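You operate a simulated robot arm through the tools that you are given. There is no shell and no other tool. Be economical: measure what you need, move in short steps, check, and stop when the job is done.

You run a simulated robot arm. Do the job below in one go: nothing can be reset, and whatever is moved stays where it is left.

JOB
Measure the cream tube. Stand it on the job ticket if the size matches, else put it back.
Fine: close the caliper to 0 mm after.

Only the result counts: the job must be done as asked and must still hold three seconds after the hand-in. Knocking over, shifting, dropping, spilling or breaking anything else fails it.

ROBOT AND FRAMES
A 7-joint arm with a two-finger parallel gripper, fixed in place. Base frame: the origin is at the foot of the arm, x ahead of it, y to its left, z up; the work surface is at about z = 0. Readings come in mm, degrees, newtons and seconds.
With the tool pointing down near the work surface it reaches from about 220 to 580 mm from the base axis. Its first joint turns from -66.0 to 66.0 degrees. Payload 2.5 kg.
Tool frame: the origin (TCP) lies between the finger pads and is the grasp point; the fingertips stand 23 mm ahead of it; z points along the fingers, y is the line along which they close. Largest opening 94 mm; finger width 38, thickness 10; the body of the gripper, 54 by 96 mm, starts 39 mm behind the TCP.
Orientation is that of the tool frame in the base frame, as a unit quaternion [x, y, z, w]. With the fingers straight down and closing along the base's y, the tool's x points along the base's -x, its y along +y and its z along -z.

CONTROLS
- The arm moves only by the tool move_arm. Its argument "motion" is a list of rows, each a list of 3 entries, a list of its own where there are three numbers: the turn, a rotation vector about the base's x, y, z in degrees, then the shift along the base's x, y, z in mm, then the finger opening in mm, from 0 to 94. In form: [[[rx, ry, rz], [x, y, z], claw], ...]. A call has 1 to 8 rows; each row shifts and turns the commanded pose from where the row before left it. Rows are played at 5 a second. More than 50 mm and 8.6 degrees between two rows, or a gripper value outside its range, and nothing of the call is played. A pose out of reach is approached as far as the arm can. The call stops where the force on the tool passes 40 N (or 10 N more than at its start, if that is more) or the arm is blocked; 0.2 s more then pass. The fingers move at their own pace (about 108 mm/s each) and stop on an object; they squeeze with about 31 N. The grip force told is the motor's: it shows also when the fingers shut on nothing. Time passes only in rows, and 0.2 s behind the last, so rows that do not move let the fingers close. It gives the time, the measured TCP pose, the force on the tool (base axes), the opening and the grip force at its end, in the units of the frame above (readings bear some noise).
- Cameras (640 x 400 px; columns grow to the right, rows downward): "scene" is fixed at [119.3, -404, 553]; the picture's right is [0.83, -0.56, 0.00], its down [-0.28, -0.42, -0.87] and it looks along [0.48, 0.72, -0.50] (base axes); focal length 329 px, centre (320, 200). "wrist" rides on the gripper at [87, 16, -74] in the tool frame; the picture's right is [-0.18, 0.98, 0.00], its down [-0.58, -0.11, -0.81] and it looks along [-0.79, -0.15, 0.59] (tool axes); focal length 243 px, centre (320, 200). There is no depth. A picture from a camera that has moved, and an enlarged one, comes with that camera's place and axes in the base frame and with its lens.
- grab_frame(camera): a new picture of that camera. It takes no simulated time.
- enlarge(camera, box): a new picture of the part [left, top, right, bottom] of that camera's present view, enlarged. It takes no simulated time.
- hand_in(): hands the job in; it is judged then, once.

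Go step by step. Nothing tells you positions but the pictures and the camera data: compare them with the known pose of the tool, close in by small moves and look again before you grip or let go. The budget is 120 turns and 64 pictures, counting those below and the enlarged ones. Unless the task says otherwise, let go and move clear before handing in, and close with one line.

The tools are called after ">>>" by a JSON object that holds its "name" and its "arguments". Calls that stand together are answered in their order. move_arm: Moves the arm, as the interface text tells. Its arguments: {"type":"object","properties":{"motion":{"type":"array","items":{"type":"array"}}},"required":["motion"]} The other tools are called the same way: grab_frame (camera) takes a picture; enlarge (camera, box) takes an enlarged picture of a part of a camera's view; hand_in () hands the job in.

At the start:

```text
t: 0.0
eef_pos: [423.7, 186.7, 328.6]
tool_rot: [0.0, 1.0, 0.0, 0.0]
force: [-0.5, -0.2, -0.3]
opening: 93.8
grip_force: 0.0
```

scene: 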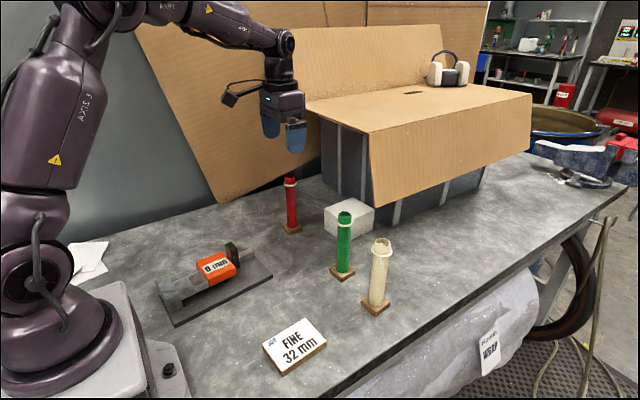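
wrist: 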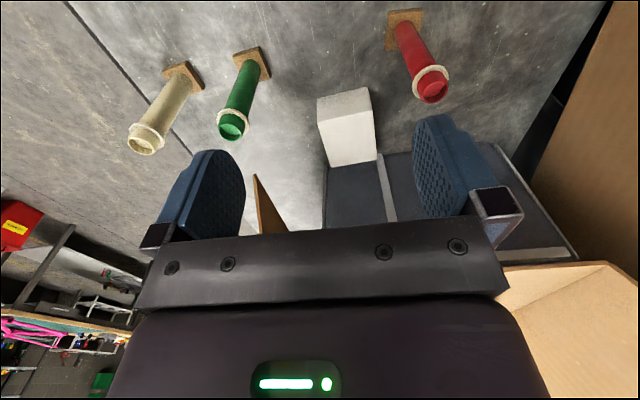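

I see three tubes (red, green, cream) on small wooden bases, an orange-headed caliper and a ticket that reads "FINE 32 mm". I'll look closer at each before moving.

>>> {"name": "enlarge", "arguments": {"camera": "scene", "box": [140, 220, 300, 330]}}

>>> {"name": "enlarge", "arguments": {"camera": "scene", "box": [250, 200, 430, 380]}}

```text
3.64 times, centred on (220, 275) of scene
camera zoom: at [119.3, -404.0, 553.0], right [0.83, -0.56, 0.0], down [-0.28, -0.42, -0.87], along [0.48, 0.72, -0.5], focal length 1195 px, centre (684, -73)
```

zoom: 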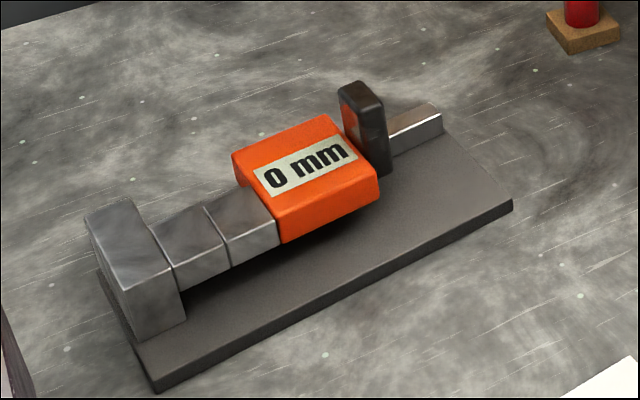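

```text
2.22 times, centred on (340, 290) of scene
camera zoom: at [119.3, -404.0, 553.0], right [0.83, -0.56, 0.0], down [-0.28, -0.42, -0.87], along [0.48, 0.72, -0.5], focal length 730 px, centre (276, 0)
```

zoom: 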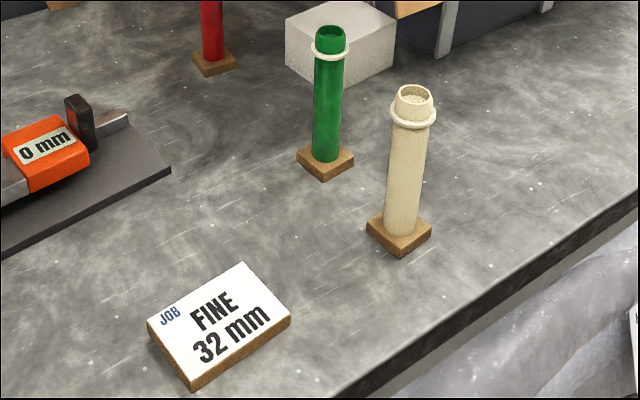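

>>> {"name": "enlarge", "arguments": {"camera": "scene", "box": [155, 235, 255, 305]}}

>>> {"name": "enlarge", "arguments": {"camera": "scene", "box": [330, 230, 420, 330]}}

```text
5.71 times, centred on (205, 270) of scene
camera zoom: at [119.3, -404.0, 553.0], right [0.83, -0.56, 0.0], down [-0.28, -0.42, -0.87], along [0.48, 0.72, -0.5], focal length 1878 px, centre (977, -200)
```

zoom: 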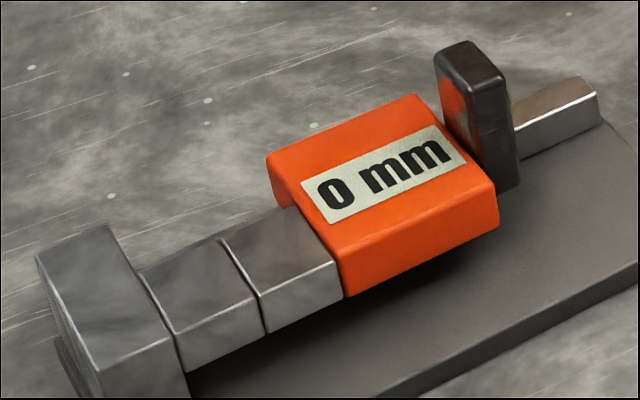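

```text
4.00 times, centred on (375, 280) of scene
camera zoom: at [119.3, -404.0, 553.0], right [0.83, -0.56, 0.0], down [-0.28, -0.42, -0.87], along [0.48, 0.72, -0.5], focal length 1314 px, centre (100, -120)
```

zoom: 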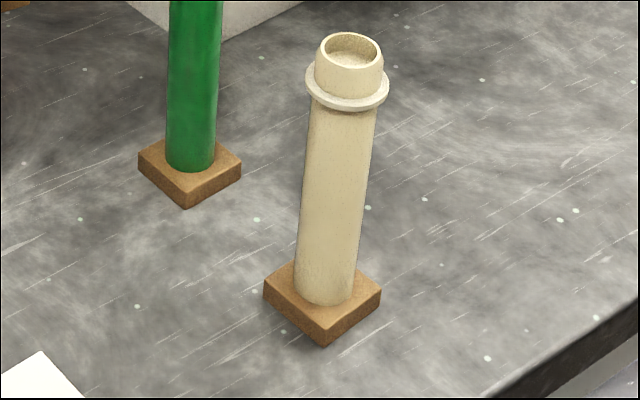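

Caliper lies roughly along x, with its jaws meeting near (180, 187) and the dark thumb tab near (275, 195); the cream tube is near (487, -62) and the ticket near (300, -49). I'll turn the tool 90° so the fingers close along x and the camera faces the caliper, backing off to look.

>>> {"name": "move_arm", "arguments": {"motion": [[[0, 0, 8.2], [-15, -12, 0], 90], [[0, 0, 8.2], [-15, -12, 0], 90], [[0, 0, 8.2], [-15, -12, 0], 90], [[0, 0, 8.2], [-15, -12, 0], 90], [[0, 0, 8.2], [-15, -12, 0], 90], [[0, 0, 8.2], [-15, -12, 0], 90], [[0, 0, 8.2], [-15, -12, 0], 90], [[0, 0, 8.2], [-15, -12, 0], 90]]}}

>>> {"name": "move_arm", "arguments": {"motion": [[[0, 0, 8.2], [-13, -10, -20], 90], [[0, 0, 8.2], [-13, -10, -20], 90], [[0, 0, 8.0], [-13, -10, -20], 90], [[0, 0, 0], [0, 0, 0], 90]]}}

>>> {"name": "grab_frame", "arguments": {"camera": "wrist"}}

```text
t: 1.8
eef_pos: [302.7, 89.6, 328.4]
tool_rot: [-0.543, 0.84, 0.0, 0.0]
force: [0.2, 0.7, -0.2]
opening: 90.1
grip_force: 0.0
```

```text
t: 2.8
eef_pos: [263.9, 58.3, 268.2]
tool_rot: [0.708, -0.707, 0.0, 0.0]
force: [0.2, 0.2, 0.0]
opening: 90.0
grip_force: 0.1
```

```text
57 pictures are left
camera wrist: at [249.4, -27.5, 343.6], right [-0.98, 0.18, 0.0], down [0.11, 0.58, 0.81], along [0.15, 0.79, -0.59], focal length 243 px, centre (320, 200)
```

wrist: 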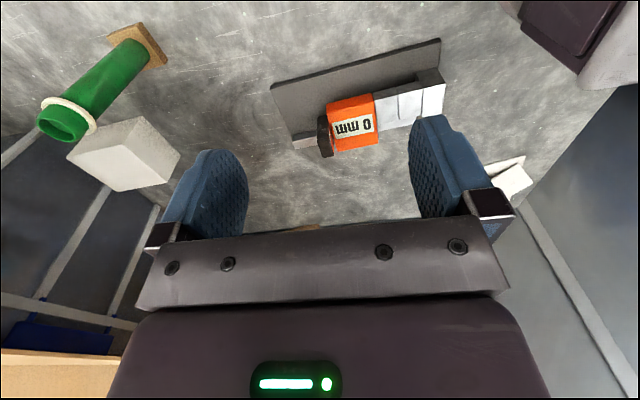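

The turn worked and the camera now faces the caliper, upside down. I'll zoom in on it for positions.

>>> {"name": "enlarge", "arguments": {"camera": "wrist", "box": [260, 30, 460, 165]}}

```text
2.96 times, centred on (360, 98) of wrist
camera zoom: at [249.4, -27.5, 343.6], right [-0.98, 0.18, 0.0], down [0.11, 0.58, 0.81], along [0.15, 0.79, -0.59], focal length 719 px, centre (202, 504)
```

zoom: 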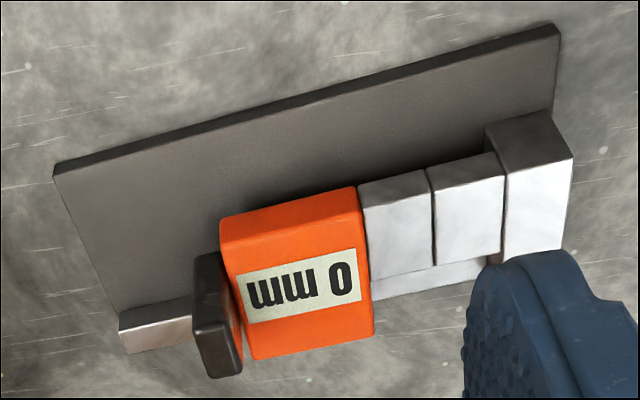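

>>> {"name": "enlarge", "arguments": {"camera": "wrist", "box": [295, 90, 385, 165]}}

>>> {"name": "enlarge", "arguments": {"camera": "scene", "box": [205, 235, 255, 285]}}

```text
5.33 times, centred on (340, 128) of wrist
camera zoom: at [249.4, -27.5, 343.6], right [-0.98, 0.18, 0.0], down [0.11, 0.58, 0.81], along [0.15, 0.79, -0.59], focal length 1294 px, centre (213, 587)
```

zoom: 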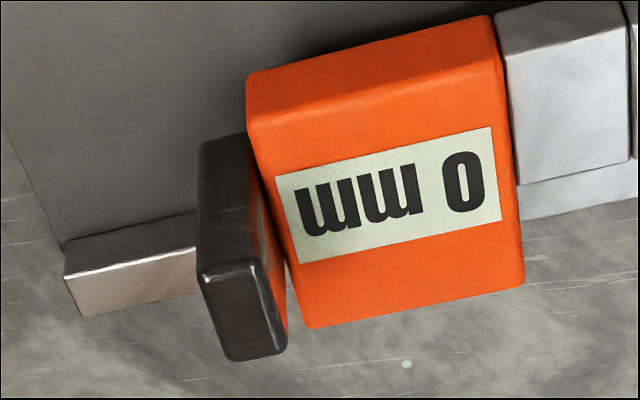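

```text
8.00 times, centred on (230, 260) of scene
camera zoom: at [119.3, -404.0, 553.0], right [0.83, -0.56, 0.0], down [-0.28, -0.42, -0.87], along [0.48, 0.72, -0.5], focal length 2629 px, centre (1040, -280)
```

zoom: 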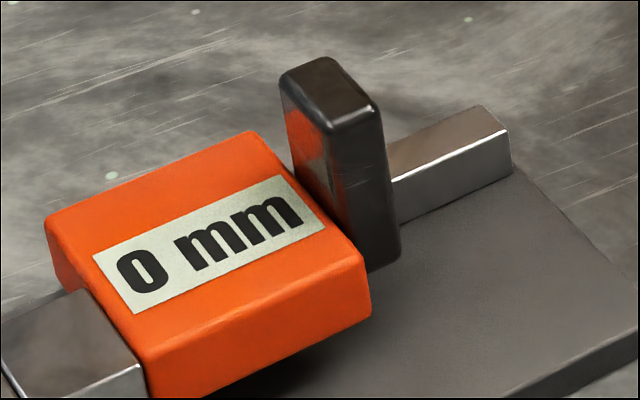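

The tab is about (283, 203) with its top near z 85, about 28 mm above the orange body, and the caliper axis is turned about 4.7° from x. I'll move above the tab and check before descending.

>>> {"name": "move_arm", "arguments": {"motion": [[[0, 0, 4.7], [5, 36, -20], 60], [[0, 0, 0], [5, 36, -20], 60], [[0, 0, 0], [5, 36, -30], 50], [[0, 0, 0], [4, 37, -30], 50], [[0, 0, 0], [0, 0, -30], 50], [[0, 0, 0], [0, 0, 0], 50]]}}

>>> {"name": "grab_frame", "arguments": {"camera": "wrist"}}

>>> {"name": "enlarge", "arguments": {"camera": "scene", "box": [165, 180, 285, 300]}}

```text
t: 4.2
eef_pos: [282.3, 203.4, 137.5]
tool_rot: [0.735, -0.678, 0.0, 0.0]
force: [0.1, 0.6, -0.4]
opening: 49.9
grip_force: 0.0
```

```text
53 pictures are left
camera wrist: at [273.8, 116.1, 212.6], right [-0.99, 0.1, 0.0], down [0.06, 0.59, 0.81], along [0.08, 0.8, -0.59], focal length 243 px, centre (320, 200)
```

wrist: 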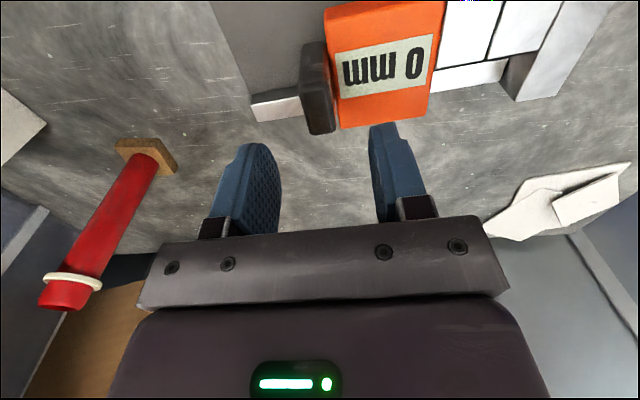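

```text
3.33 times, centred on (225, 240) of scene
camera zoom: at [119.3, -404.0, 553.0], right [0.83, -0.56, 0.0], down [-0.28, -0.42, -0.87], along [0.48, 0.72, -0.5], focal length 1095 px, centre (637, 67)
```

zoom: 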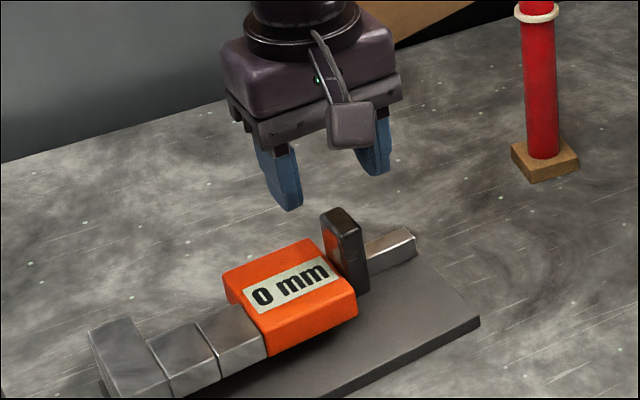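

The tab lies between the open fingers in both views. I'll lower to z 88 with the tips just above the orange body.

>>> {"name": "move_arm", "arguments": {"motion": [[[0, 0, 0], [0.5, 0, -20], 50], [[0, 0, 0], [0, 0, -20], 50], [[0, 0, 0], [0, 0, -8], 50], [[0, 0, 0], [0, 0, 0], 50]]}}

>>> {"name": "enlarge", "arguments": {"camera": "scene", "box": [165, 190, 285, 300]}}

```text
t: 5.2
eef_pos: [282.5, 204.8, 91.3]
tool_rot: [0.736, -0.677, 0.001, 0.0]
force: [-1.0, 0.1, -0.3]
opening: 50.0
grip_force: 0.0
```

```text
3.64 times, centred on (225, 245) of scene
camera zoom: at [119.3, -404.0, 553.0], right [0.83, -0.56, 0.0], down [-0.28, -0.42, -0.87], along [0.48, 0.72, -0.5], focal length 1195 px, centre (666, 36)
```

zoom: 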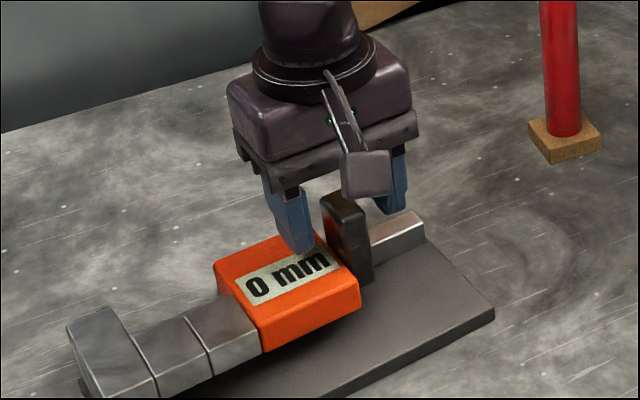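

Fingers straddle the tab, so I'll close on it.

>>> {"name": "move_arm", "arguments": {"motion": [[[0, 0, 0], [0, -1, -3], 40], [[0, 0, 0], [0, 0, 0], 25], [[0, 0, 0], [0, 0, 0], 5], [[0, 0, 0], [0, 0, 0], 5]]}}

```text
t: 6.2
eef_pos: [283.3, 203.8, 87.3]
tool_rot: [0.737, -0.676, -0.001, 0.0]
force: [1.1, -1.4, 0.6]
opening: 18.0
grip_force: 31.1
```

Gripped at 18 mm. Now I pull the slider open along its axis about 50 mm.

>>> {"name": "move_arm", "arguments": {"motion": [[[0, 0, 0], [5, 0.4, 0], 5], [[0, 0, 0], [8, 0.65, 0], 5], [[0, 0, 0], [9, 0.75, 0], 5], [[0, 0, 0], [9, 0.75, 0], 5], [[0, 0, 0], [9, 0.75, 0], 5], [[0, 0, 0], [9, 0.75, 0], 5], [[0, 0, 0], [0, 0, 0], 5]]}}

>>> {"name": "enlarge", "arguments": {"camera": "scene", "box": [155, 190, 285, 320]}}

```text
t: 7.8
eef_pos: [332.2, 207.5, 86.6]
tool_rot: [0.737, -0.676, 0.0, 0.001]
force: [-12.9, -6.8, 22.1]
opening: 17.9
grip_force: 30.8
```

```text
3.08 times, centred on (220, 255) of scene
camera zoom: at [119.2, -404.1, 553.0], right [0.83, -0.56, 0.0], down [-0.28, -0.42, -0.87], along [0.48, 0.72, -0.5], focal length 1011 px, centre (628, 31)
```

zoom: 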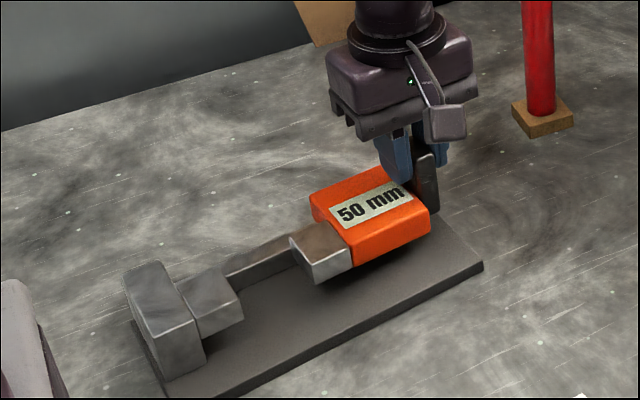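

The caliper reads 50 mm. I'll release the tab, rise and travel above the cream tube.

>>> {"name": "move_arm", "arguments": {"motion": [[[0, 0, 0], [0, 0, 0], 40], [[0, 0, 0], [0, 0, 0], 40], [[0, 0, 0], [0, 0, 30], 40], [[0, 0, 0], [0, 0, 45], 60], [[0, 0, 0], [0, 0, 45], 80], [[0, 0, 0], [0, 0, 45], 80], [[0, 0, 0], [15, -40, 10], 80], [[0, 0, 0], [15, -45, 0], 80]]}}

>>> {"name": "move_arm", "arguments": {"motion": [[[0, 0, 0], [25, -45, 0], 80], [[0, 0, 0], [25, -43, 0], 80], [[0, 0, 0], [25, -43, 0], 80], [[0, 0, 0], [25, -43, 0], 80], [[0, 0, 0], [25, -10, 0], 80], [[0, 0, 0], [0, 0, 0], 80]]}}

>>> {"name": "grab_frame", "arguments": {"camera": "wrist"}}

>>> {"name": "grab_frame", "arguments": {"camera": "scene"}}

```text
t: 9.6
eef_pos: [364.0, 123.2, 264.2]
tool_rot: [0.736, -0.677, 0.0, 0.0]
force: [0.4, -0.4, 0.5]
opening: 79.8
grip_force: 0.1
```

```text
refused: row 1 steps farther than a row can; nothing moved
```

```text
49 pictures are left
camera wrist: at [355.4, 36.3, 337.9], right [-0.99, 0.1, 0.0], down [0.06, 0.59, 0.81], along [0.08, 0.8, -0.59], focal length 243 px, centre (320, 200)
```

wrist: 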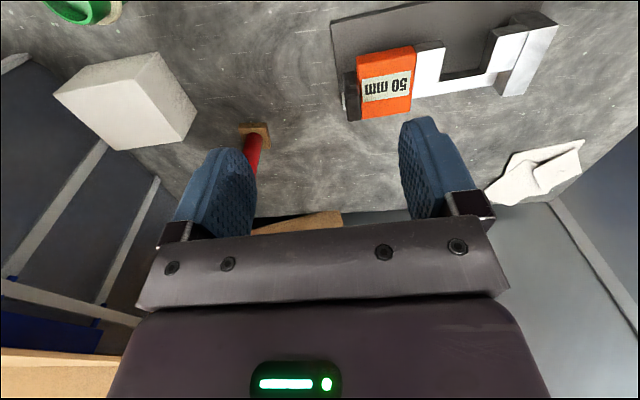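

```text
48 pictures are left
```

scene: 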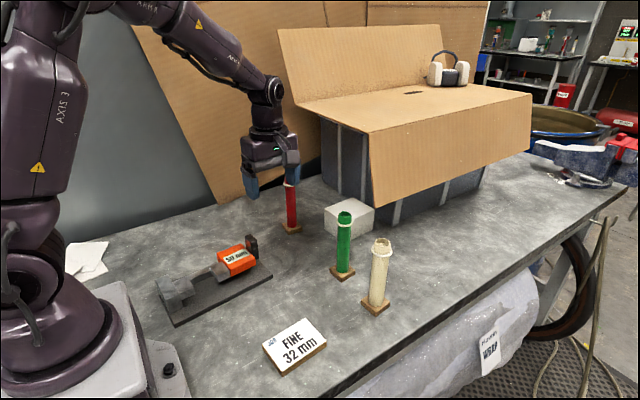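

Slider stayed at 50 mm. I'll carry on to a point just before the cream tube to look at it.

>>> {"name": "move_arm", "arguments": {"motion": [[[0, 0, 0], [18, -40, 0], 80], [[0, 0, 0], [18, -40, 0], 80], [[0, 0, 0], [18, -40, 0], 80], [[0, 0, 0], [18, -40, 0], 80], [[0, 0, 0], [18, -40, 0], 80], [[0, 0, 0], [18, -33, 0], 80], [[0, 0, 0], [0, 0, 0], 80]]}}

>>> {"name": "grab_frame", "arguments": {"camera": "wrist"}}

```text
t: 11.2
eef_pos: [472.2, -110.6, 260.5]
tool_rot: [0.736, -0.677, 0.0, 0.0]
force: [0.1, -0.1, 0.1]
opening: 80.0
grip_force: 0.0
```

```text
47 pictures are left
camera wrist: at [464.0, -197.5, 336.0], right [-0.99, 0.1, 0.0], down [0.06, 0.59, 0.81], along [0.08, 0.8, -0.59], focal length 243 px, centre (320, 200)
```

wrist: 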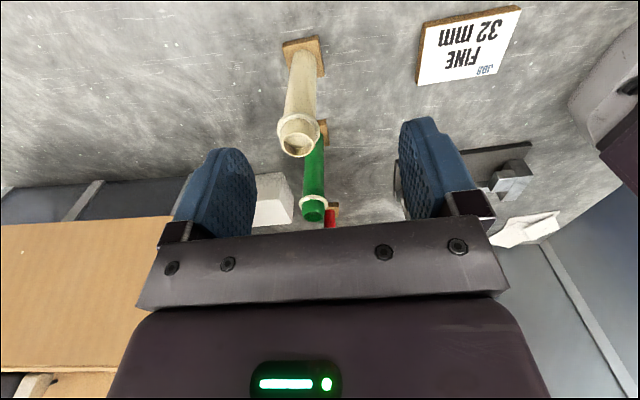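

Cream tube stands near (493, -60) with its top around z 175; ticket centre near (300, -52). I'll move over the tube, still above it.

>>> {"name": "move_arm", "arguments": {"motion": [[[0, 0, 0], [10, 25, 0], 80], [[0, 0, 0], [11, 25, -15], 80], [[0, 0, 0], [0, 0, -20], 80], [[0, 0, 0], [0, 0, 0], 80]]}}

>>> {"name": "grab_frame", "arguments": {"camera": "wrist"}}

>>> {"name": "enlarge", "arguments": {"camera": "scene", "box": [310, 130, 460, 330]}}

```text
t: 12.2
eef_pos: [492.0, -60.0, 227.0]
tool_rot: [0.735, -0.678, 0.001, 0.0]
force: [0.3, 0.6, -0.7]
opening: 80.0
grip_force: 0.0
```

```text
46 pictures are left
camera wrist: at [484.1, -147.5, 301.6], right [-0.99, 0.1, 0.0], down [0.06, 0.59, 0.81], along [0.08, 0.8, -0.59], focal length 243 px, centre (320, 200)
```

wrist: 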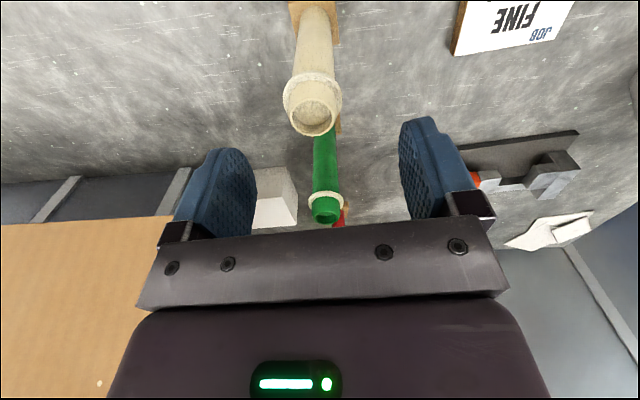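

```text
2.00 times, centred on (385, 230) of scene
camera zoom: at [119.3, -404.0, 553.0], right [0.83, -0.56, 0.0], down [-0.28, -0.42, -0.87], along [0.48, 0.72, -0.5], focal length 657 px, centre (190, 140)
```

zoom: 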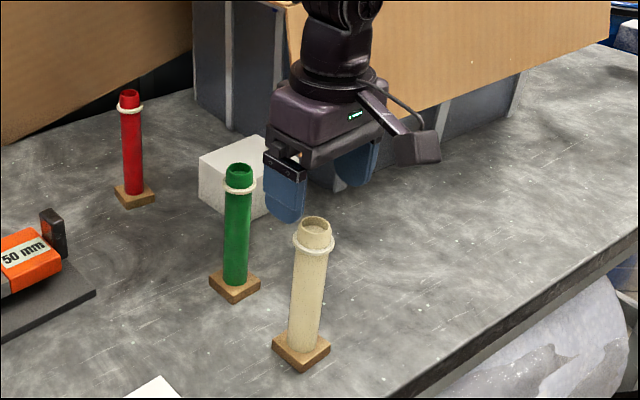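

Because the collar and the gripper body limit how deep I can go, I'll grip the neck above the collar. I'll come down a bit and check fingertip height against the collar.

>>> {"name": "move_arm", "arguments": {"motion": [[[0, 0, 0], [3, 1, -14], 80], [[0, 0, 0], [0, 0, -14], 70], [[0, 0, 0], [0, 0, 0], 60]]}}

>>> {"name": "enlarge", "arguments": {"camera": "scene", "box": [340, 190, 420, 270]}}

>>> {"name": "enlarge", "arguments": {"camera": "wrist", "box": [160, 0, 480, 200]}}

```text
t: 13.0
eef_pos: [494.9, -58.4, 198.6]
tool_rot: [0.735, -0.678, 0.0, -0.001]
force: [-0.5, 0.4, 0.1]
opening: 59.9
grip_force: 0.0
```

```text
5.00 times, centred on (380, 230) of scene
camera zoom: at [119.3, -404.0, 553.0], right [0.83, -0.56, 0.0], down [-0.28, -0.42, -0.87], along [0.48, 0.72, -0.5], focal length 1643 px, centre (20, 50)
```

zoom: 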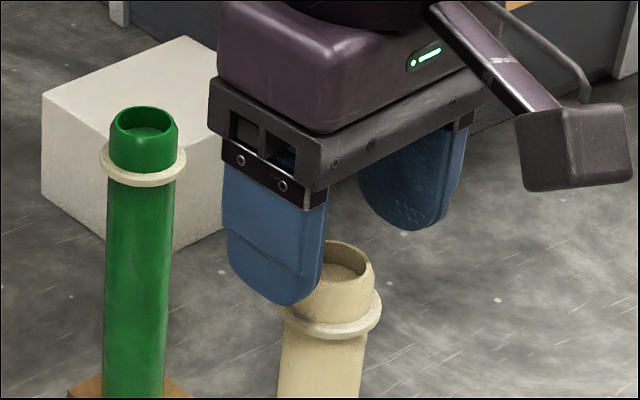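

```text
2.00 times, centred on (320, 100) of wrist
camera zoom: at [487.3, -145.6, 273.9], right [-0.99, 0.1, 0.0], down [0.06, 0.59, 0.81], along [0.08, 0.8, -0.59], focal length 485 px, centre (320, 400)
```

zoom: 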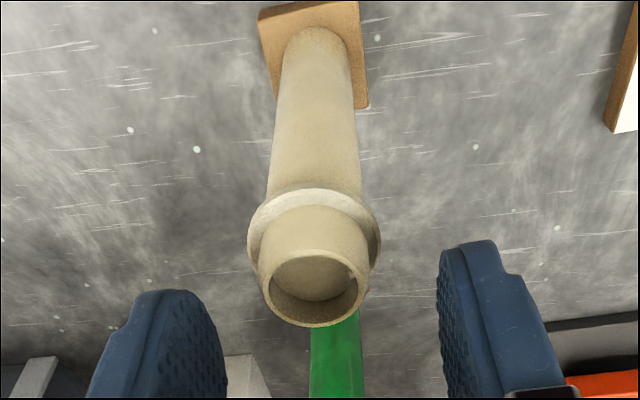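

Rim centre works out at (498, -58, 172) and collar top at about 155. I'll shift 3 mm, lower so the tips are just above the collar, then close slowly.

>>> {"name": "move_arm", "arguments": {"motion": [[[0, 0, 0], [3, 0, -10], 60], [[0, 0, 0], [0, 0, -8.5], 55], [[0, 0, 0], [0, 0, 0], 46]]}}

>>> {"name": "enlarge", "arguments": {"camera": "scene", "box": [340, 190, 420, 270]}}

>>> {"name": "enlarge", "arguments": {"camera": "wrist", "box": [160, 0, 480, 200]}}

```text
t: 13.8
eef_pos: [497.8, -60.5, 180.2]
tool_rot: [0.736, -0.678, 0.001, 0.0]
force: [0.5, 0.8, -0.3]
opening: 46.0
grip_force: 0.0
```

```text
5.00 times, centred on (380, 230) of scene
camera zoom: at [119.3, -404.0, 553.0], right [0.83, -0.56, 0.0], down [-0.28, -0.42, -0.87], along [0.48, 0.72, -0.5], focal length 1643 px, centre (20, 50)
```

zoom: 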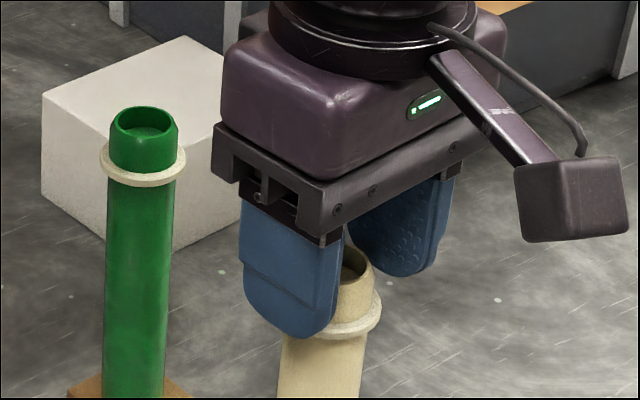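

```text
2.00 times, centred on (320, 100) of wrist
camera zoom: at [489.4, -146.8, 255.0], right [-0.99, 0.1, 0.0], down [0.06, 0.59, 0.81], along [0.08, 0.8, -0.59], focal length 485 px, centre (320, 400)
```

zoom: 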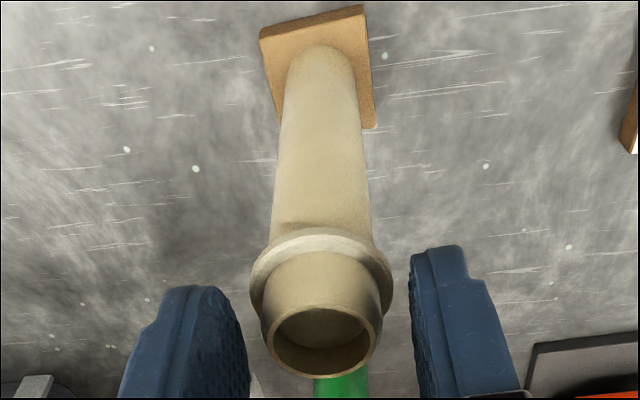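

Tube is centred between the fingers and the tips are near the collar's top. Closing gently.

>>> {"name": "move_arm", "arguments": {"motion": [[[0, 0, 0], [0, 0, 0], 38], [[0, 0, 0], [0, 0, 0], 34], [[0, 0, 0], [0, 0, 0], 26], [[0, 0, 0], [0, 0, 0], 26]]}}

>>> {"name": "enlarge", "arguments": {"camera": "wrist", "box": [160, 0, 480, 200]}}

```text
t: 14.8
eef_pos: [497.0, -60.0, 180.2]
tool_rot: [0.736, -0.677, 0.0, -0.001]
force: [1.4, 0.5, -0.1]
opening: 31.3
grip_force: 30.8
```

```text
2.00 times, centred on (320, 100) of wrist
camera zoom: at [489.4, -146.8, 255.2], right [-0.99, 0.1, 0.0], down [0.06, 0.59, 0.81], along [0.08, 0.8, -0.59], focal length 485 px, centre (320, 400)
```

zoom: 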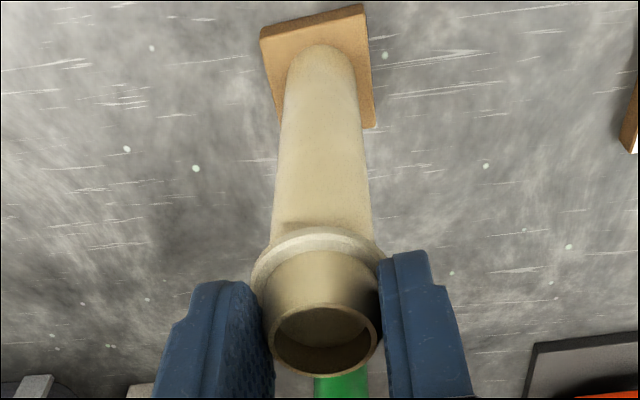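

Neck gripped at 31.3 mm above the collar. I'll lift gently and see whether the wooden foot comes along.

>>> {"name": "move_arm", "arguments": {"motion": [[[0, 0, 0], [0, 0, 10], 22], [[0, 0, 0], [0, 0, 15], 22], [[0, 0, 0], [0, 0, 20], 22], [[0, 0, 0], [0, 0, 0], 22]]}}

>>> {"name": "enlarge", "arguments": {"camera": "scene", "box": [310, 170, 450, 330]}}

```text
t: 15.8
eef_pos: [497.9, -59.7, 226.3]
tool_rot: [0.736, -0.677, 0.0, 0.0]
force: [-0.3, -0.1, -0.7]
opening: 31.2
grip_force: 30.6
```

```text
2.50 times, centred on (380, 250) of scene
camera zoom: at [119.3, -404.0, 553.0], right [0.83, -0.56, 0.0], down [-0.28, -0.42, -0.87], along [0.48, 0.72, -0.5], focal length 822 px, centre (170, 75)
```

zoom: 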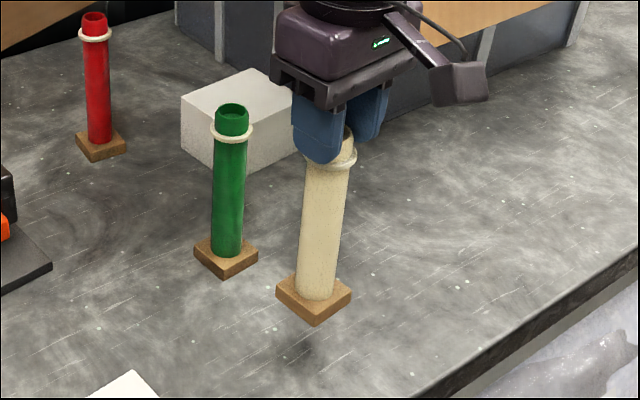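

The foot is attached and comes along (about 44 mm square), so I'll slide the tube in from the open front of the jaws with the foot passing under them. I need a close look at the gap geometry first.

>>> {"name": "enlarge", "arguments": {"camera": "scene", "box": [150, 235, 250, 325]}}

```text
4.44 times, centred on (200, 280) of scene
camera zoom: at [119.3, -404.0, 553.0], right [0.83, -0.56, 0.0], down [-0.28, -0.42, -0.87], along [0.48, 0.72, -0.5], focal length 1460 px, centre (853, -156)
```

zoom: 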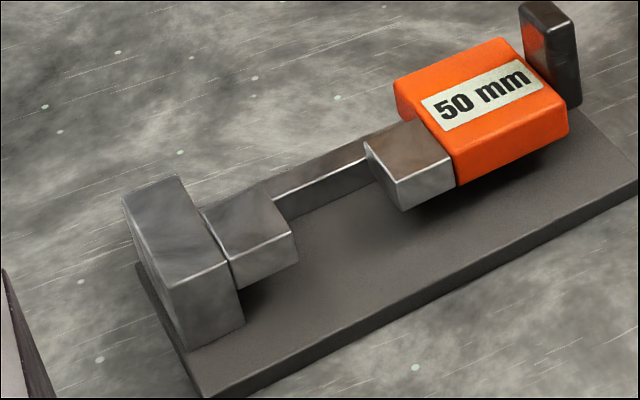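

The rail is at the back (y≈224) and the fixed jaw's face is near x≈180, y 165–203, with its underside around z 30. I'll carry the tube to a point in front of the gap at (205, 115), still high.

>>> {"name": "move_arm", "arguments": {"motion": [[[0, 0, 0], [-25, 5, 12], 22], [[0, 0, 0], [-38, 20, 0], 22], [[0, 0, 0], [-38, 22, 0], 22], [[0, 0, 0], [-38, 25, 0], 22], [[0, 0, 0], [-38, 25, 0], 22], [[0, 0, 0], [-38, 25, 0], 22], [[0, 0, 0], [-38, 25, 0], 22], [[0, 0, 0], [-25, 20, 0], 22]]}}

>>> {"name": "move_arm", "arguments": {"motion": [[[0, 0, 0], [-15, 8, 0], 22], [[0, 0, 0], [0, 0, 0], 22], [[0, 0, 0], [0, 0, 0], 22]]}}

>>> {"name": "grab_frame", "arguments": {"camera": "scene"}}

>>> {"name": "grab_frame", "arguments": {"camera": "wrist"}}

```text
t: 17.6
eef_pos: [218.5, 107.3, 236.2]
tool_rot: [0.735, -0.678, 0.0, 0.0]
force: [-1.1, 0.7, -1.0]
opening: 31.0
grip_force: 31.3
```

```text
t: 18.4
eef_pos: [205.3, 116.8, 238.4]
tool_rot: [0.736, -0.677, 0.0, 0.0]
force: [-0.6, -0.2, -2.1]
opening: 31.2
grip_force: 30.9
```

```text
37 pictures are left
```

scene: 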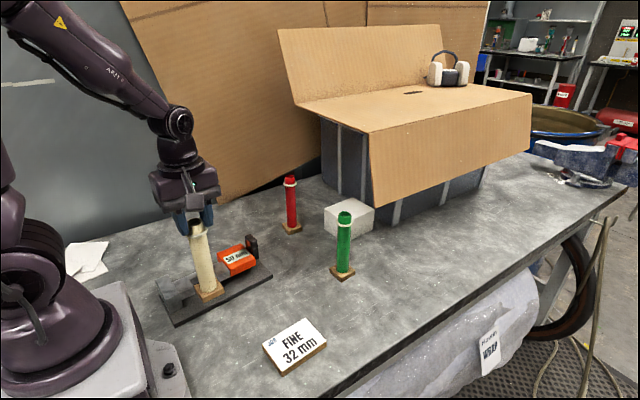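

```text
36 pictures are left
camera wrist: at [196.6, 29.4, 312.5], right [-0.99, 0.1, 0.0], down [0.06, 0.59, 0.81], along [0.08, 0.8, -0.59], focal length 243 px, centre (320, 200)
```

wrist: 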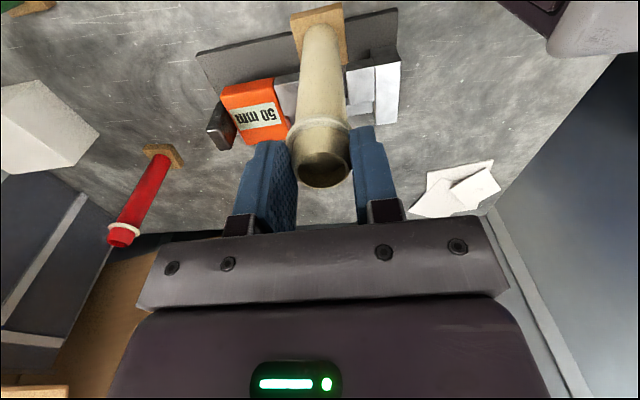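

Tube hangs in front of the gap. Lowering so its bottom is about 16 mm above the table, then checking clearance under the jaws.

>>> {"name": "move_arm", "arguments": {"motion": [[[0, 0, 0], [0, 0, -15], 22], [[0, 0, 0], [0, 0, -15], 22], [[0, 0, 0], [0, 0, -12], 22], [[0, 0, 0], [0, 0, 0], 22]]}}

>>> {"name": "enlarge", "arguments": {"camera": "scene", "box": [150, 235, 260, 325]}}

>>> {"name": "enlarge", "arguments": {"camera": "wrist", "box": [220, 0, 420, 125]}}

```text
t: 19.4
eef_pos: [204.3, 116.6, 197.2]
tool_rot: [0.736, -0.677, 0.0, 0.001]
force: [0.2, -0.4, -2.5]
opening: 31.2
grip_force: 30.7
```

```text
4.44 times, centred on (205, 280) of scene
camera zoom: at [119.3, -404.0, 553.0], right [0.83, -0.56, 0.0], down [-0.28, -0.42, -0.87], along [0.48, 0.72, -0.5], focal length 1460 px, centre (831, -156)
```

zoom: 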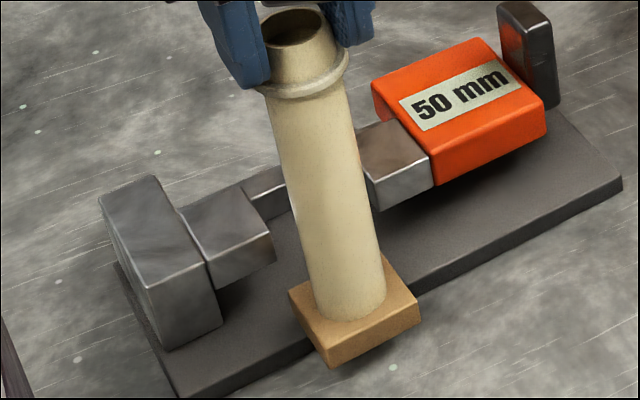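

```text
3.20 times, centred on (320, 62) of wrist
camera zoom: at [196.7, 29.2, 270.8], right [-0.99, 0.1, 0.0], down [0.06, 0.59, 0.81], along [0.08, 0.8, -0.59], focal length 776 px, centre (320, 640)
```

zoom: 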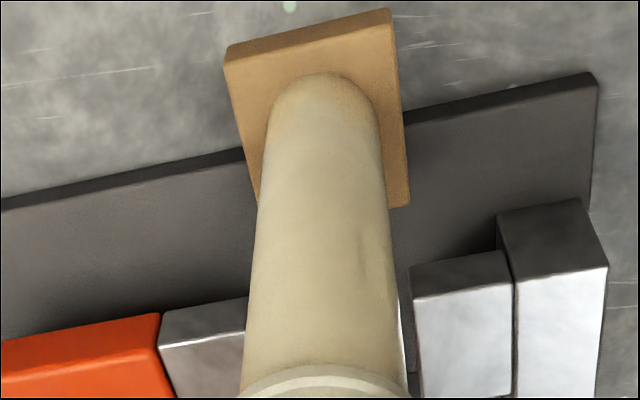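

Foot edges align with the caliper. I'll move slightly further over the plate and feel for its surface in 1 mm steps.

>>> {"name": "move_arm", "arguments": {"motion": [[[0, 0, 0], [-1, 12, 0], 22], [[0, 0, 0], [0, 0, -3], 22], [[0, 0, 0], [0, 0, -1], 22], [[0, 0, 0], [0, 0, -1], 22], [[0, 0, 0], [0, 0, 0], 22]]}}

>>> {"name": "move_arm", "arguments": {"motion": [[[0, 0, 0], [0, 0, -1], 22], [[0, 0, 0], [0, 0, 0], 22]]}}

```text
t: 20.6
eef_pos: [203.8, 126.8, 193.0]
tool_rot: [0.736, -0.677, 0.001, 0.0]
force: [-3.1, -2.0, 22.8]
opening: 31.2
grip_force: 31.4
```

```text
t: 21.2
eef_pos: [203.9, 127.8, 189.2]
tool_rot: [0.736, -0.677, 0.0, -0.001]
force: [-1.6, -0.5, 22.8]
opening: 31.2
grip_force: 31.1
```

There is a steady 23 N upward, so the foot is on the plate and maybe slid in the grip a bit. I'll raise 3 mm and look.

>>> {"name": "move_arm", "arguments": {"motion": [[[0, 0, 0], [0, 0, 3], 22], [[0, 0, 0], [0, 0, 0], 22]]}}

>>> {"name": "enlarge", "arguments": {"camera": "scene", "box": [150, 215, 270, 325]}}

```text
t: 21.8
eef_pos: [203.0, 127.1, 192.5]
tool_rot: [0.736, -0.677, -0.001, 0.001]
force: [-1.2, -0.1, -2.0]
opening: 31.5
grip_force: 31.2
```

```text
3.64 times, centred on (210, 270) of scene
camera zoom: at [119.3, -404.0, 553.0], right [0.83, -0.56, 0.0], down [-0.28, -0.42, -0.87], along [0.48, 0.72, -0.5], focal length 1195 px, centre (720, -54)
```

zoom: 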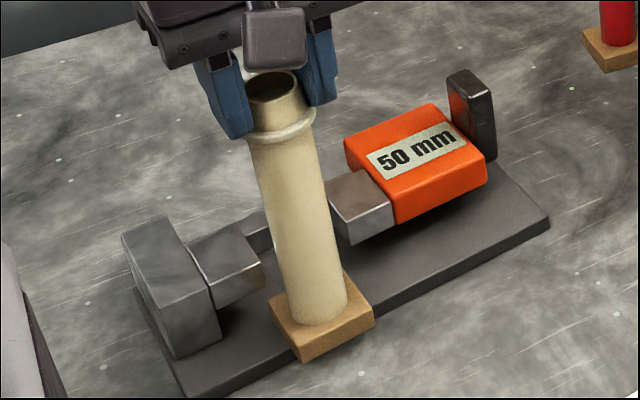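

Free of the plate now. Sliding in toward the gap in short steps.

>>> {"name": "move_arm", "arguments": {"motion": [[[0, 0, 0], [-0.6, 7, 0], 22], [[0, 0, 0], [-0.6, 7, 0], 22], [[0, 0, 0], [-0.6, 7, 0], 22], [[0, 0, 0], [0, 0, 0], 22]]}}

>>> {"name": "enlarge", "arguments": {"camera": "scene", "box": [150, 215, 270, 325]}}

```text
t: 22.8
eef_pos: [201.9, 148.2, 193.4]
tool_rot: [0.736, -0.677, 0.0, 0.0]
force: [0.4, 0.2, -1.7]
opening: 31.5
grip_force: 31.1
```

```text
3.64 times, centred on (210, 270) of scene
camera zoom: at [119.3, -404.0, 553.0], right [0.83, -0.56, 0.0], down [-0.28, -0.42, -0.87], along [0.48, 0.72, -0.5], focal length 1195 px, centre (720, -54)
```

zoom: 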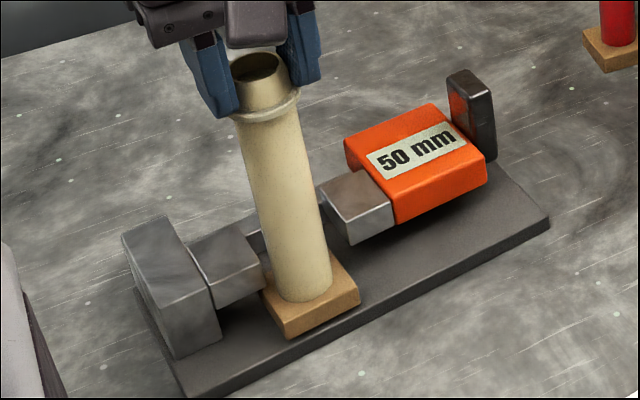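

>>> {"name": "move_arm", "arguments": {"motion": [[[0, 0, 0], [-0.2, 5, 0], 22], [[0, 0, 0], [-0.2, 5, 0], 22], [[0, 0, 0], [0, 0, 0], 22]]}}

>>> {"name": "enlarge", "arguments": {"camera": "scene", "box": [170, 245, 240, 315]}}

>>> {"name": "enlarge", "arguments": {"camera": "wrist", "box": [220, 0, 420, 125]}}

```text
t: 23.6
eef_pos: [202.3, 159.1, 194.9]
tool_rot: [0.736, -0.677, -0.001, 0.0]
force: [0.3, -0.6, -2.2]
opening: 31.4
grip_force: 31.0
```

```text
5.71 times, centred on (205, 280) of scene
camera zoom: at [119.3, -404.0, 553.0], right [0.83, -0.56, 0.0], down [-0.28, -0.42, -0.87], along [0.48, 0.72, -0.5], focal length 1878 px, centre (977, -257)
```

zoom: 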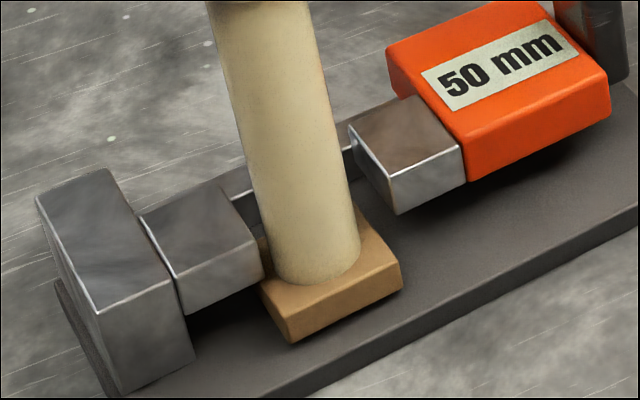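

```text
3.20 times, centred on (320, 62) of wrist
camera zoom: at [193.8, 71.4, 268.5], right [-0.99, 0.1, 0.0], down [0.06, 0.59, 0.81], along [0.08, 0.8, -0.59], focal length 776 px, centre (320, 640)
```

zoom: 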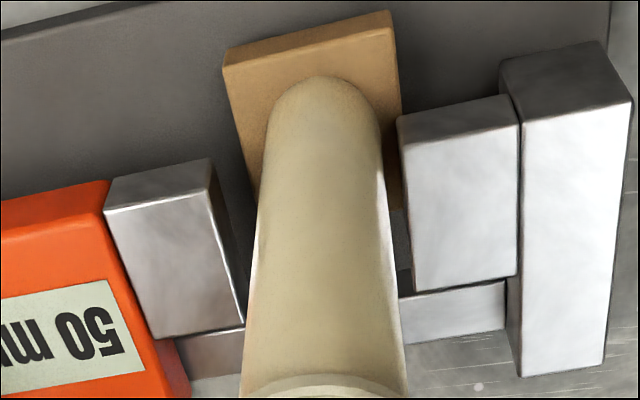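

The foot passes under the fixed jaw with the tube clear of both faces. Continuing 22 mm further in.

>>> {"name": "move_arm", "arguments": {"motion": [[[0, 0, 0], [-0.5, 6, 0], 22], [[0, 0, 0], [-0.5, 6, 0], 22], [[0, 0, 0], [-0.5, 6, 0], 22], [[0, 0, 0], [-0.3, 4, 0], 22], [[0, 0, 0], [0, 0, 0], 22]]}}

>>> {"name": "enlarge", "arguments": {"camera": "scene", "box": [165, 235, 245, 315]}}

>>> {"name": "enlarge", "arguments": {"camera": "wrist", "box": [220, 0, 420, 125]}}

```text
t: 24.8
eef_pos: [200.5, 179.0, 192.9]
tool_rot: [0.736, -0.677, -0.001, 0.0]
force: [0.7, 0.7, -1.8]
opening: 31.1
grip_force: 30.6
```

```text
5.00 times, centred on (205, 275) of scene
camera zoom: at [119.3, -404.0, 553.0], right [0.83, -0.56, 0.0], down [-0.28, -0.42, -0.87], along [0.48, 0.72, -0.5], focal length 1643 px, centre (895, -175)
```

zoom: 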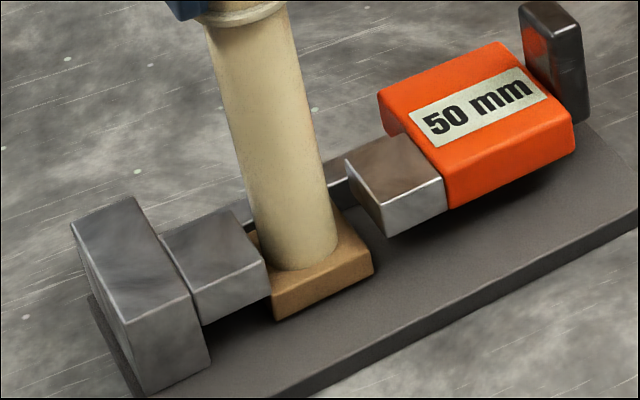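

```text
3.20 times, centred on (320, 62) of wrist
camera zoom: at [192.8, 93.4, 267.4], right [-0.99, 0.1, 0.0], down [0.06, 0.59, 0.81], along [0.08, 0.8, -0.59], focal length 776 px, centre (320, 640)
```

zoom: 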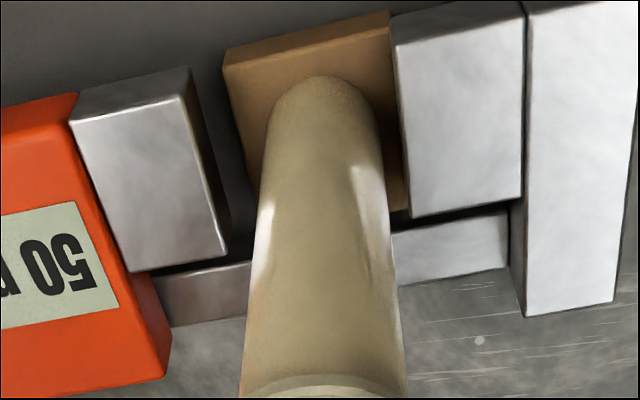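

Tube is between the jaws, about 4 mm off the fixed face. Lowering to the plate.

>>> {"name": "move_arm", "arguments": {"motion": [[[0, 0, 0], [0, 0, -1], 22], [[0, 0, 0], [0, 0, -1], 22], [[0, 0, 0], [0, 0, 0], 22]]}}

```text
t: 25.6
eef_pos: [199.3, 179.7, 190.3]
tool_rot: [0.735, -0.678, 0.0, 0.0]
force: [-0.5, -0.1, -1.7]
opening: 31.1
grip_force: 30.7
```

>>> {"name": "move_arm", "arguments": {"motion": [[[0, 0, 0], [0, 0, -1], 22], [[0, 0, 0], [0, 0, 0], 22]]}}

```text
t: 26.2
eef_pos: [201.1, 179.7, 189.5]
tool_rot: [0.736, -0.677, -0.001, 0.0]
force: [-3.9, -1.2, 18.6]
opening: 31.5
grip_force: 31.3
```

On the plate. Releasing and rising straight up.

>>> {"name": "move_arm", "arguments": {"motion": [[[0, 0, 0], [0, 0, 0.5], 36], [[0, 0, 0], [0, 0, 0], 44], [[0, 0, 0], [0, 0, 0], 56], [[0, 0, 0], [0, 0, 30], 56], [[0, 0, 0], [0, 0, 40], 56], [[0, 0, 0], [0, 0, 0], 56]]}}

>>> {"name": "enlarge", "arguments": {"camera": "scene", "box": [140, 180, 280, 320]}}

```text
t: 27.6
eef_pos: [200.7, 180.6, 261.1]
tool_rot: [0.736, -0.677, 0.0, -0.001]
force: [0.3, -0.5, -0.3]
opening: 55.7
grip_force: 0.1
```

```text
2.86 times, centred on (210, 250) of scene
camera zoom: at [119.3, -404.0, 553.0], right [0.83, -0.56, 0.0], down [-0.28, -0.42, -0.87], along [0.48, 0.72, -0.5], focal length 939 px, centre (634, 57)
```

zoom: 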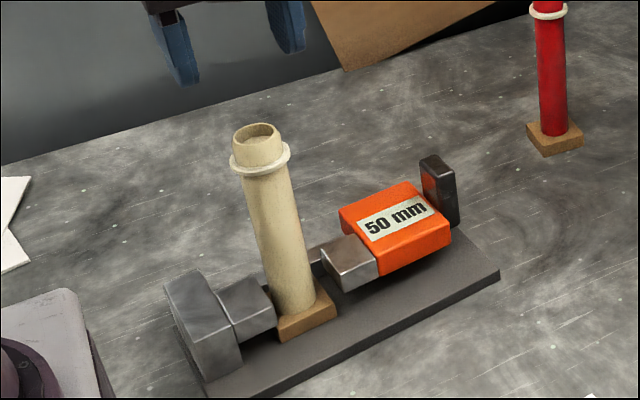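

Tube stands stably between the jaws. Now to the tab at (332, 207.5) to close onto the tube.

>>> {"name": "move_arm", "arguments": {"motion": [[[0, 0, 0], [44, 9, 0], 56], [[0, 0, 0], [44, 9, 0], 50], [[0, 0, 0], [43.5, 9, 0], 50], [[0, 0, 0], [0, 0, -45], 50], [[0, 0, 0], [0, 0, -45], 50], [[0, 0, 0], [0, 0, -45], 50], [[0, 0, 0], [0, 0, 0], 50]]}}

>>> {"name": "enlarge", "arguments": {"camera": "wrist", "box": [160, 0, 480, 200]}}

```text
t: 29.2
eef_pos: [330.2, 208.0, 124.9]
tool_rot: [0.736, -0.677, -0.001, 0.0]
force: [-0.1, -0.5, -0.1]
opening: 50.2
grip_force: 0.1
```

```text
2.00 times, centred on (320, 100) of wrist
camera zoom: at [322.9, 121.6, 198.9], right [-0.99, 0.1, 0.0], down [0.06, 0.59, 0.81], along [0.08, 0.8, -0.59], focal length 485 px, centre (320, 400)
```

zoom: 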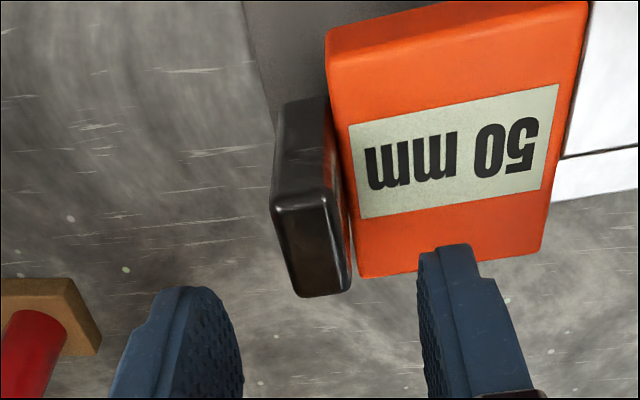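

>>> {"name": "move_arm", "arguments": {"motion": [[[0, 0, 0], [0.5, 0, -20], 50], [[0, 0, 0], [0, 0, -18], 45], [[0, 0, 0], [0, 0, 0], 25], [[0, 0, 0], [0, 0, 0], 5], [[0, 0, 0], [0, 0, 0], 5]]}}

>>> {"name": "move_arm", "arguments": {"motion": [[[0, 0, 0], [-3, -0.25, 0], 5], [[0, 0, 0], [-4, -0.33, 0], 5], [[0, 0, 0], [-3, -0.25, 0], 5], [[0, 0, 0], [0, 0, 0], 5]]}}

>>> {"name": "enlarge", "arguments": {"camera": "scene", "box": [150, 200, 270, 320]}}

```text
t: 30.4
eef_pos: [331.9, 209.2, 87.3]
tool_rot: [0.736, -0.677, 0.0, 0.0]
force: [-0.5, 0.2, -0.2]
opening: 17.8
grip_force: 30.7
```

```text
t: 31.4
eef_pos: [322.7, 207.0, 86.9]
tool_rot: [0.735, -0.678, 0.0, 0.0]
force: [0.6, -1.7, 0.0]
opening: 17.8
grip_force: 30.5
```

```text
3.33 times, centred on (210, 260) of scene
camera zoom: at [119.3, -404.0, 553.0], right [0.83, -0.56, 0.0], down [-0.28, -0.42, -0.87], along [0.48, 0.72, -0.5], focal length 1095 px, centre (687, 0)
```

zoom: 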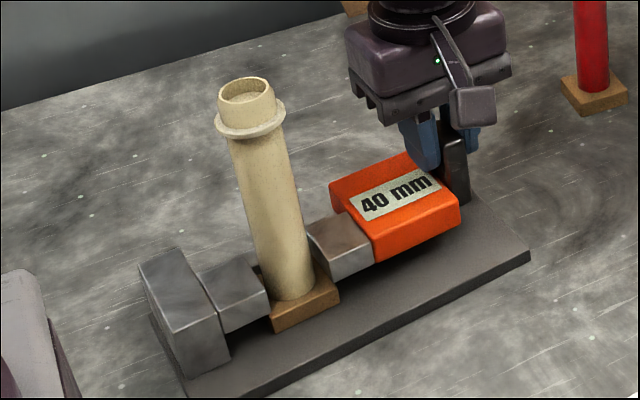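

Reading 40 mm, moving freely. Continuing in small steps.

>>> {"name": "move_arm", "arguments": {"motion": [[[0, 0, 0], [-1.5, -0.12, 0], 5], [[0, 0, 0], [-1.5, -0.12, 0], 5], [[0, 0, 0], [-1, -0.08, 0], 5], [[0, 0, 0], [-1, -0.08, 0], 5], [[0, 0, 0], [0, 0, 0], 5]]}}

>>> {"name": "move_arm", "arguments": {"motion": [[[0, 0, 0], [-0.7, -0.06, 0], 5], [[0, 0, 0], [0, 0, 0], 5]]}}

>>> {"name": "move_arm", "arguments": {"motion": [[[0, 0, 0], [-0.7, -0.06, 0], 5], [[0, 0, 0], [0, 0, 0], 5]]}}

>>> {"name": "move_arm", "arguments": {"motion": [[[0, 0, 0], [-0.7, -0.06, 0], 5], [[0, 0, 0], [0, 0, 0], 5]]}}

>>> {"name": "enlarge", "arguments": {"camera": "scene", "box": [150, 200, 270, 320]}}

```text
t: 32.6
eef_pos: [317.3, 206.8, 88.0]
tool_rot: [0.735, -0.678, 0.0, 0.001]
force: [1.7, -1.7, -0.3]
opening: 17.8
grip_force: 31.3
```

```text
t: 33.2
eef_pos: [317.2, 207.3, 87.5]
tool_rot: [0.736, -0.677, 0.0, 0.0]
force: [2.6, -0.5, -0.1]
opening: 18.0
grip_force: 30.6
```

```text
t: 33.8
eef_pos: [313.9, 206.5, 87.2]
tool_rot: [0.736, -0.677, -0.001, 0.0]
force: [1.3, 0.9, 0.8]
opening: 17.9
grip_force: 31.0
```

```text
t: 34.4
eef_pos: [315.2, 205.1, 87.5]
tool_rot: [0.735, -0.678, 0.0, 0.0]
force: [1.1, 1.0, 0.3]
opening: 18.0
grip_force: 30.4
```

```text
3.33 times, centred on (210, 260) of scene
camera zoom: at [119.3, -404.0, 553.0], right [0.83, -0.56, 0.0], down [-0.28, -0.42, -0.87], along [0.48, 0.72, -0.5], focal length 1095 px, centre (687, 0)
```

zoom: 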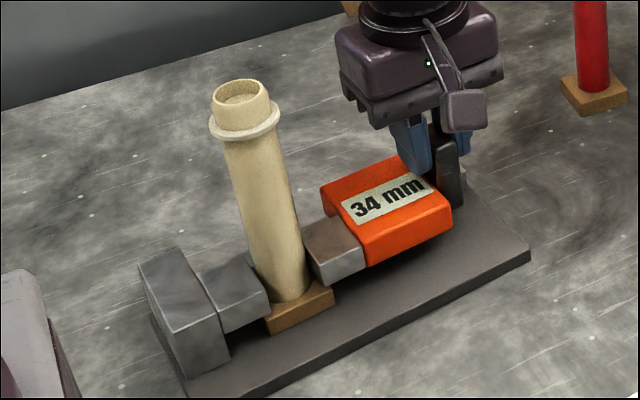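

Reads 34 mm with no resistance yet, so I keep going in half-millimetre steps until the force rises.

>>> {"name": "move_arm", "arguments": {"motion": [[[0, 0, 0], [-0.5, -0.04, 0], 5], [[0, 0, 0], [0, 0, 0], 5]]}}

>>> {"name": "move_arm", "arguments": {"motion": [[[0, 0, 0], [-0.5, -0.04, 0], 5], [[0, 0, 0], [0, 0, 0], 5]]}}

>>> {"name": "move_arm", "arguments": {"motion": [[[0, 0, 0], [-0.5, -0.04, 0], 5], [[0, 0, 0], [0, 0, 0], 5]]}}

>>> {"name": "enlarge", "arguments": {"camera": "scene", "box": [165, 225, 245, 305]}}

```text
t: 35.0
eef_pos: [314.4, 205.3, 87.6]
tool_rot: [0.735, -0.678, 0.0, 0.0]
force: [1.7, 2.0, 0.1]
opening: 17.8
grip_force: 31.4
```

```text
t: 35.6
eef_pos: [313.1, 207.6, 87.3]
tool_rot: [0.736, -0.677, 0.0, 0.001]
force: [1.0, 2.6, 0.3]
opening: 18.0
grip_force: 30.8
```

```text
t: 36.2
eef_pos: [313.0, 205.0, 87.4]
tool_rot: [0.736, -0.677, 0.0, 0.0]
force: [3.3, 2.5, -0.6]
opening: 17.9
grip_force: 30.9
```

```text
5.00 times, centred on (205, 265) of scene
camera zoom: at [119.3, -404.0, 553.0], right [0.83, -0.56, 0.0], down [-0.28, -0.42, -0.87], along [0.48, 0.72, -0.5], focal length 1643 px, centre (895, -125)
```

zoom: 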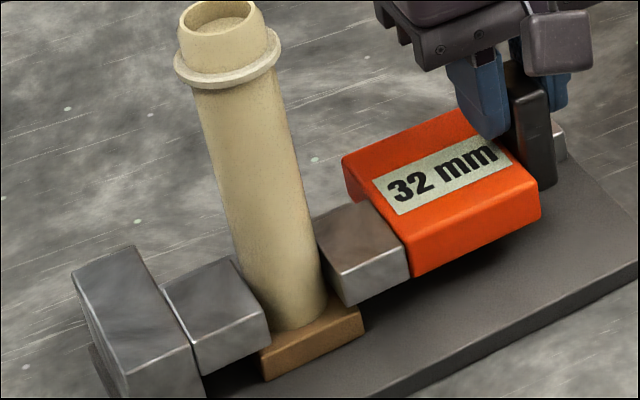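

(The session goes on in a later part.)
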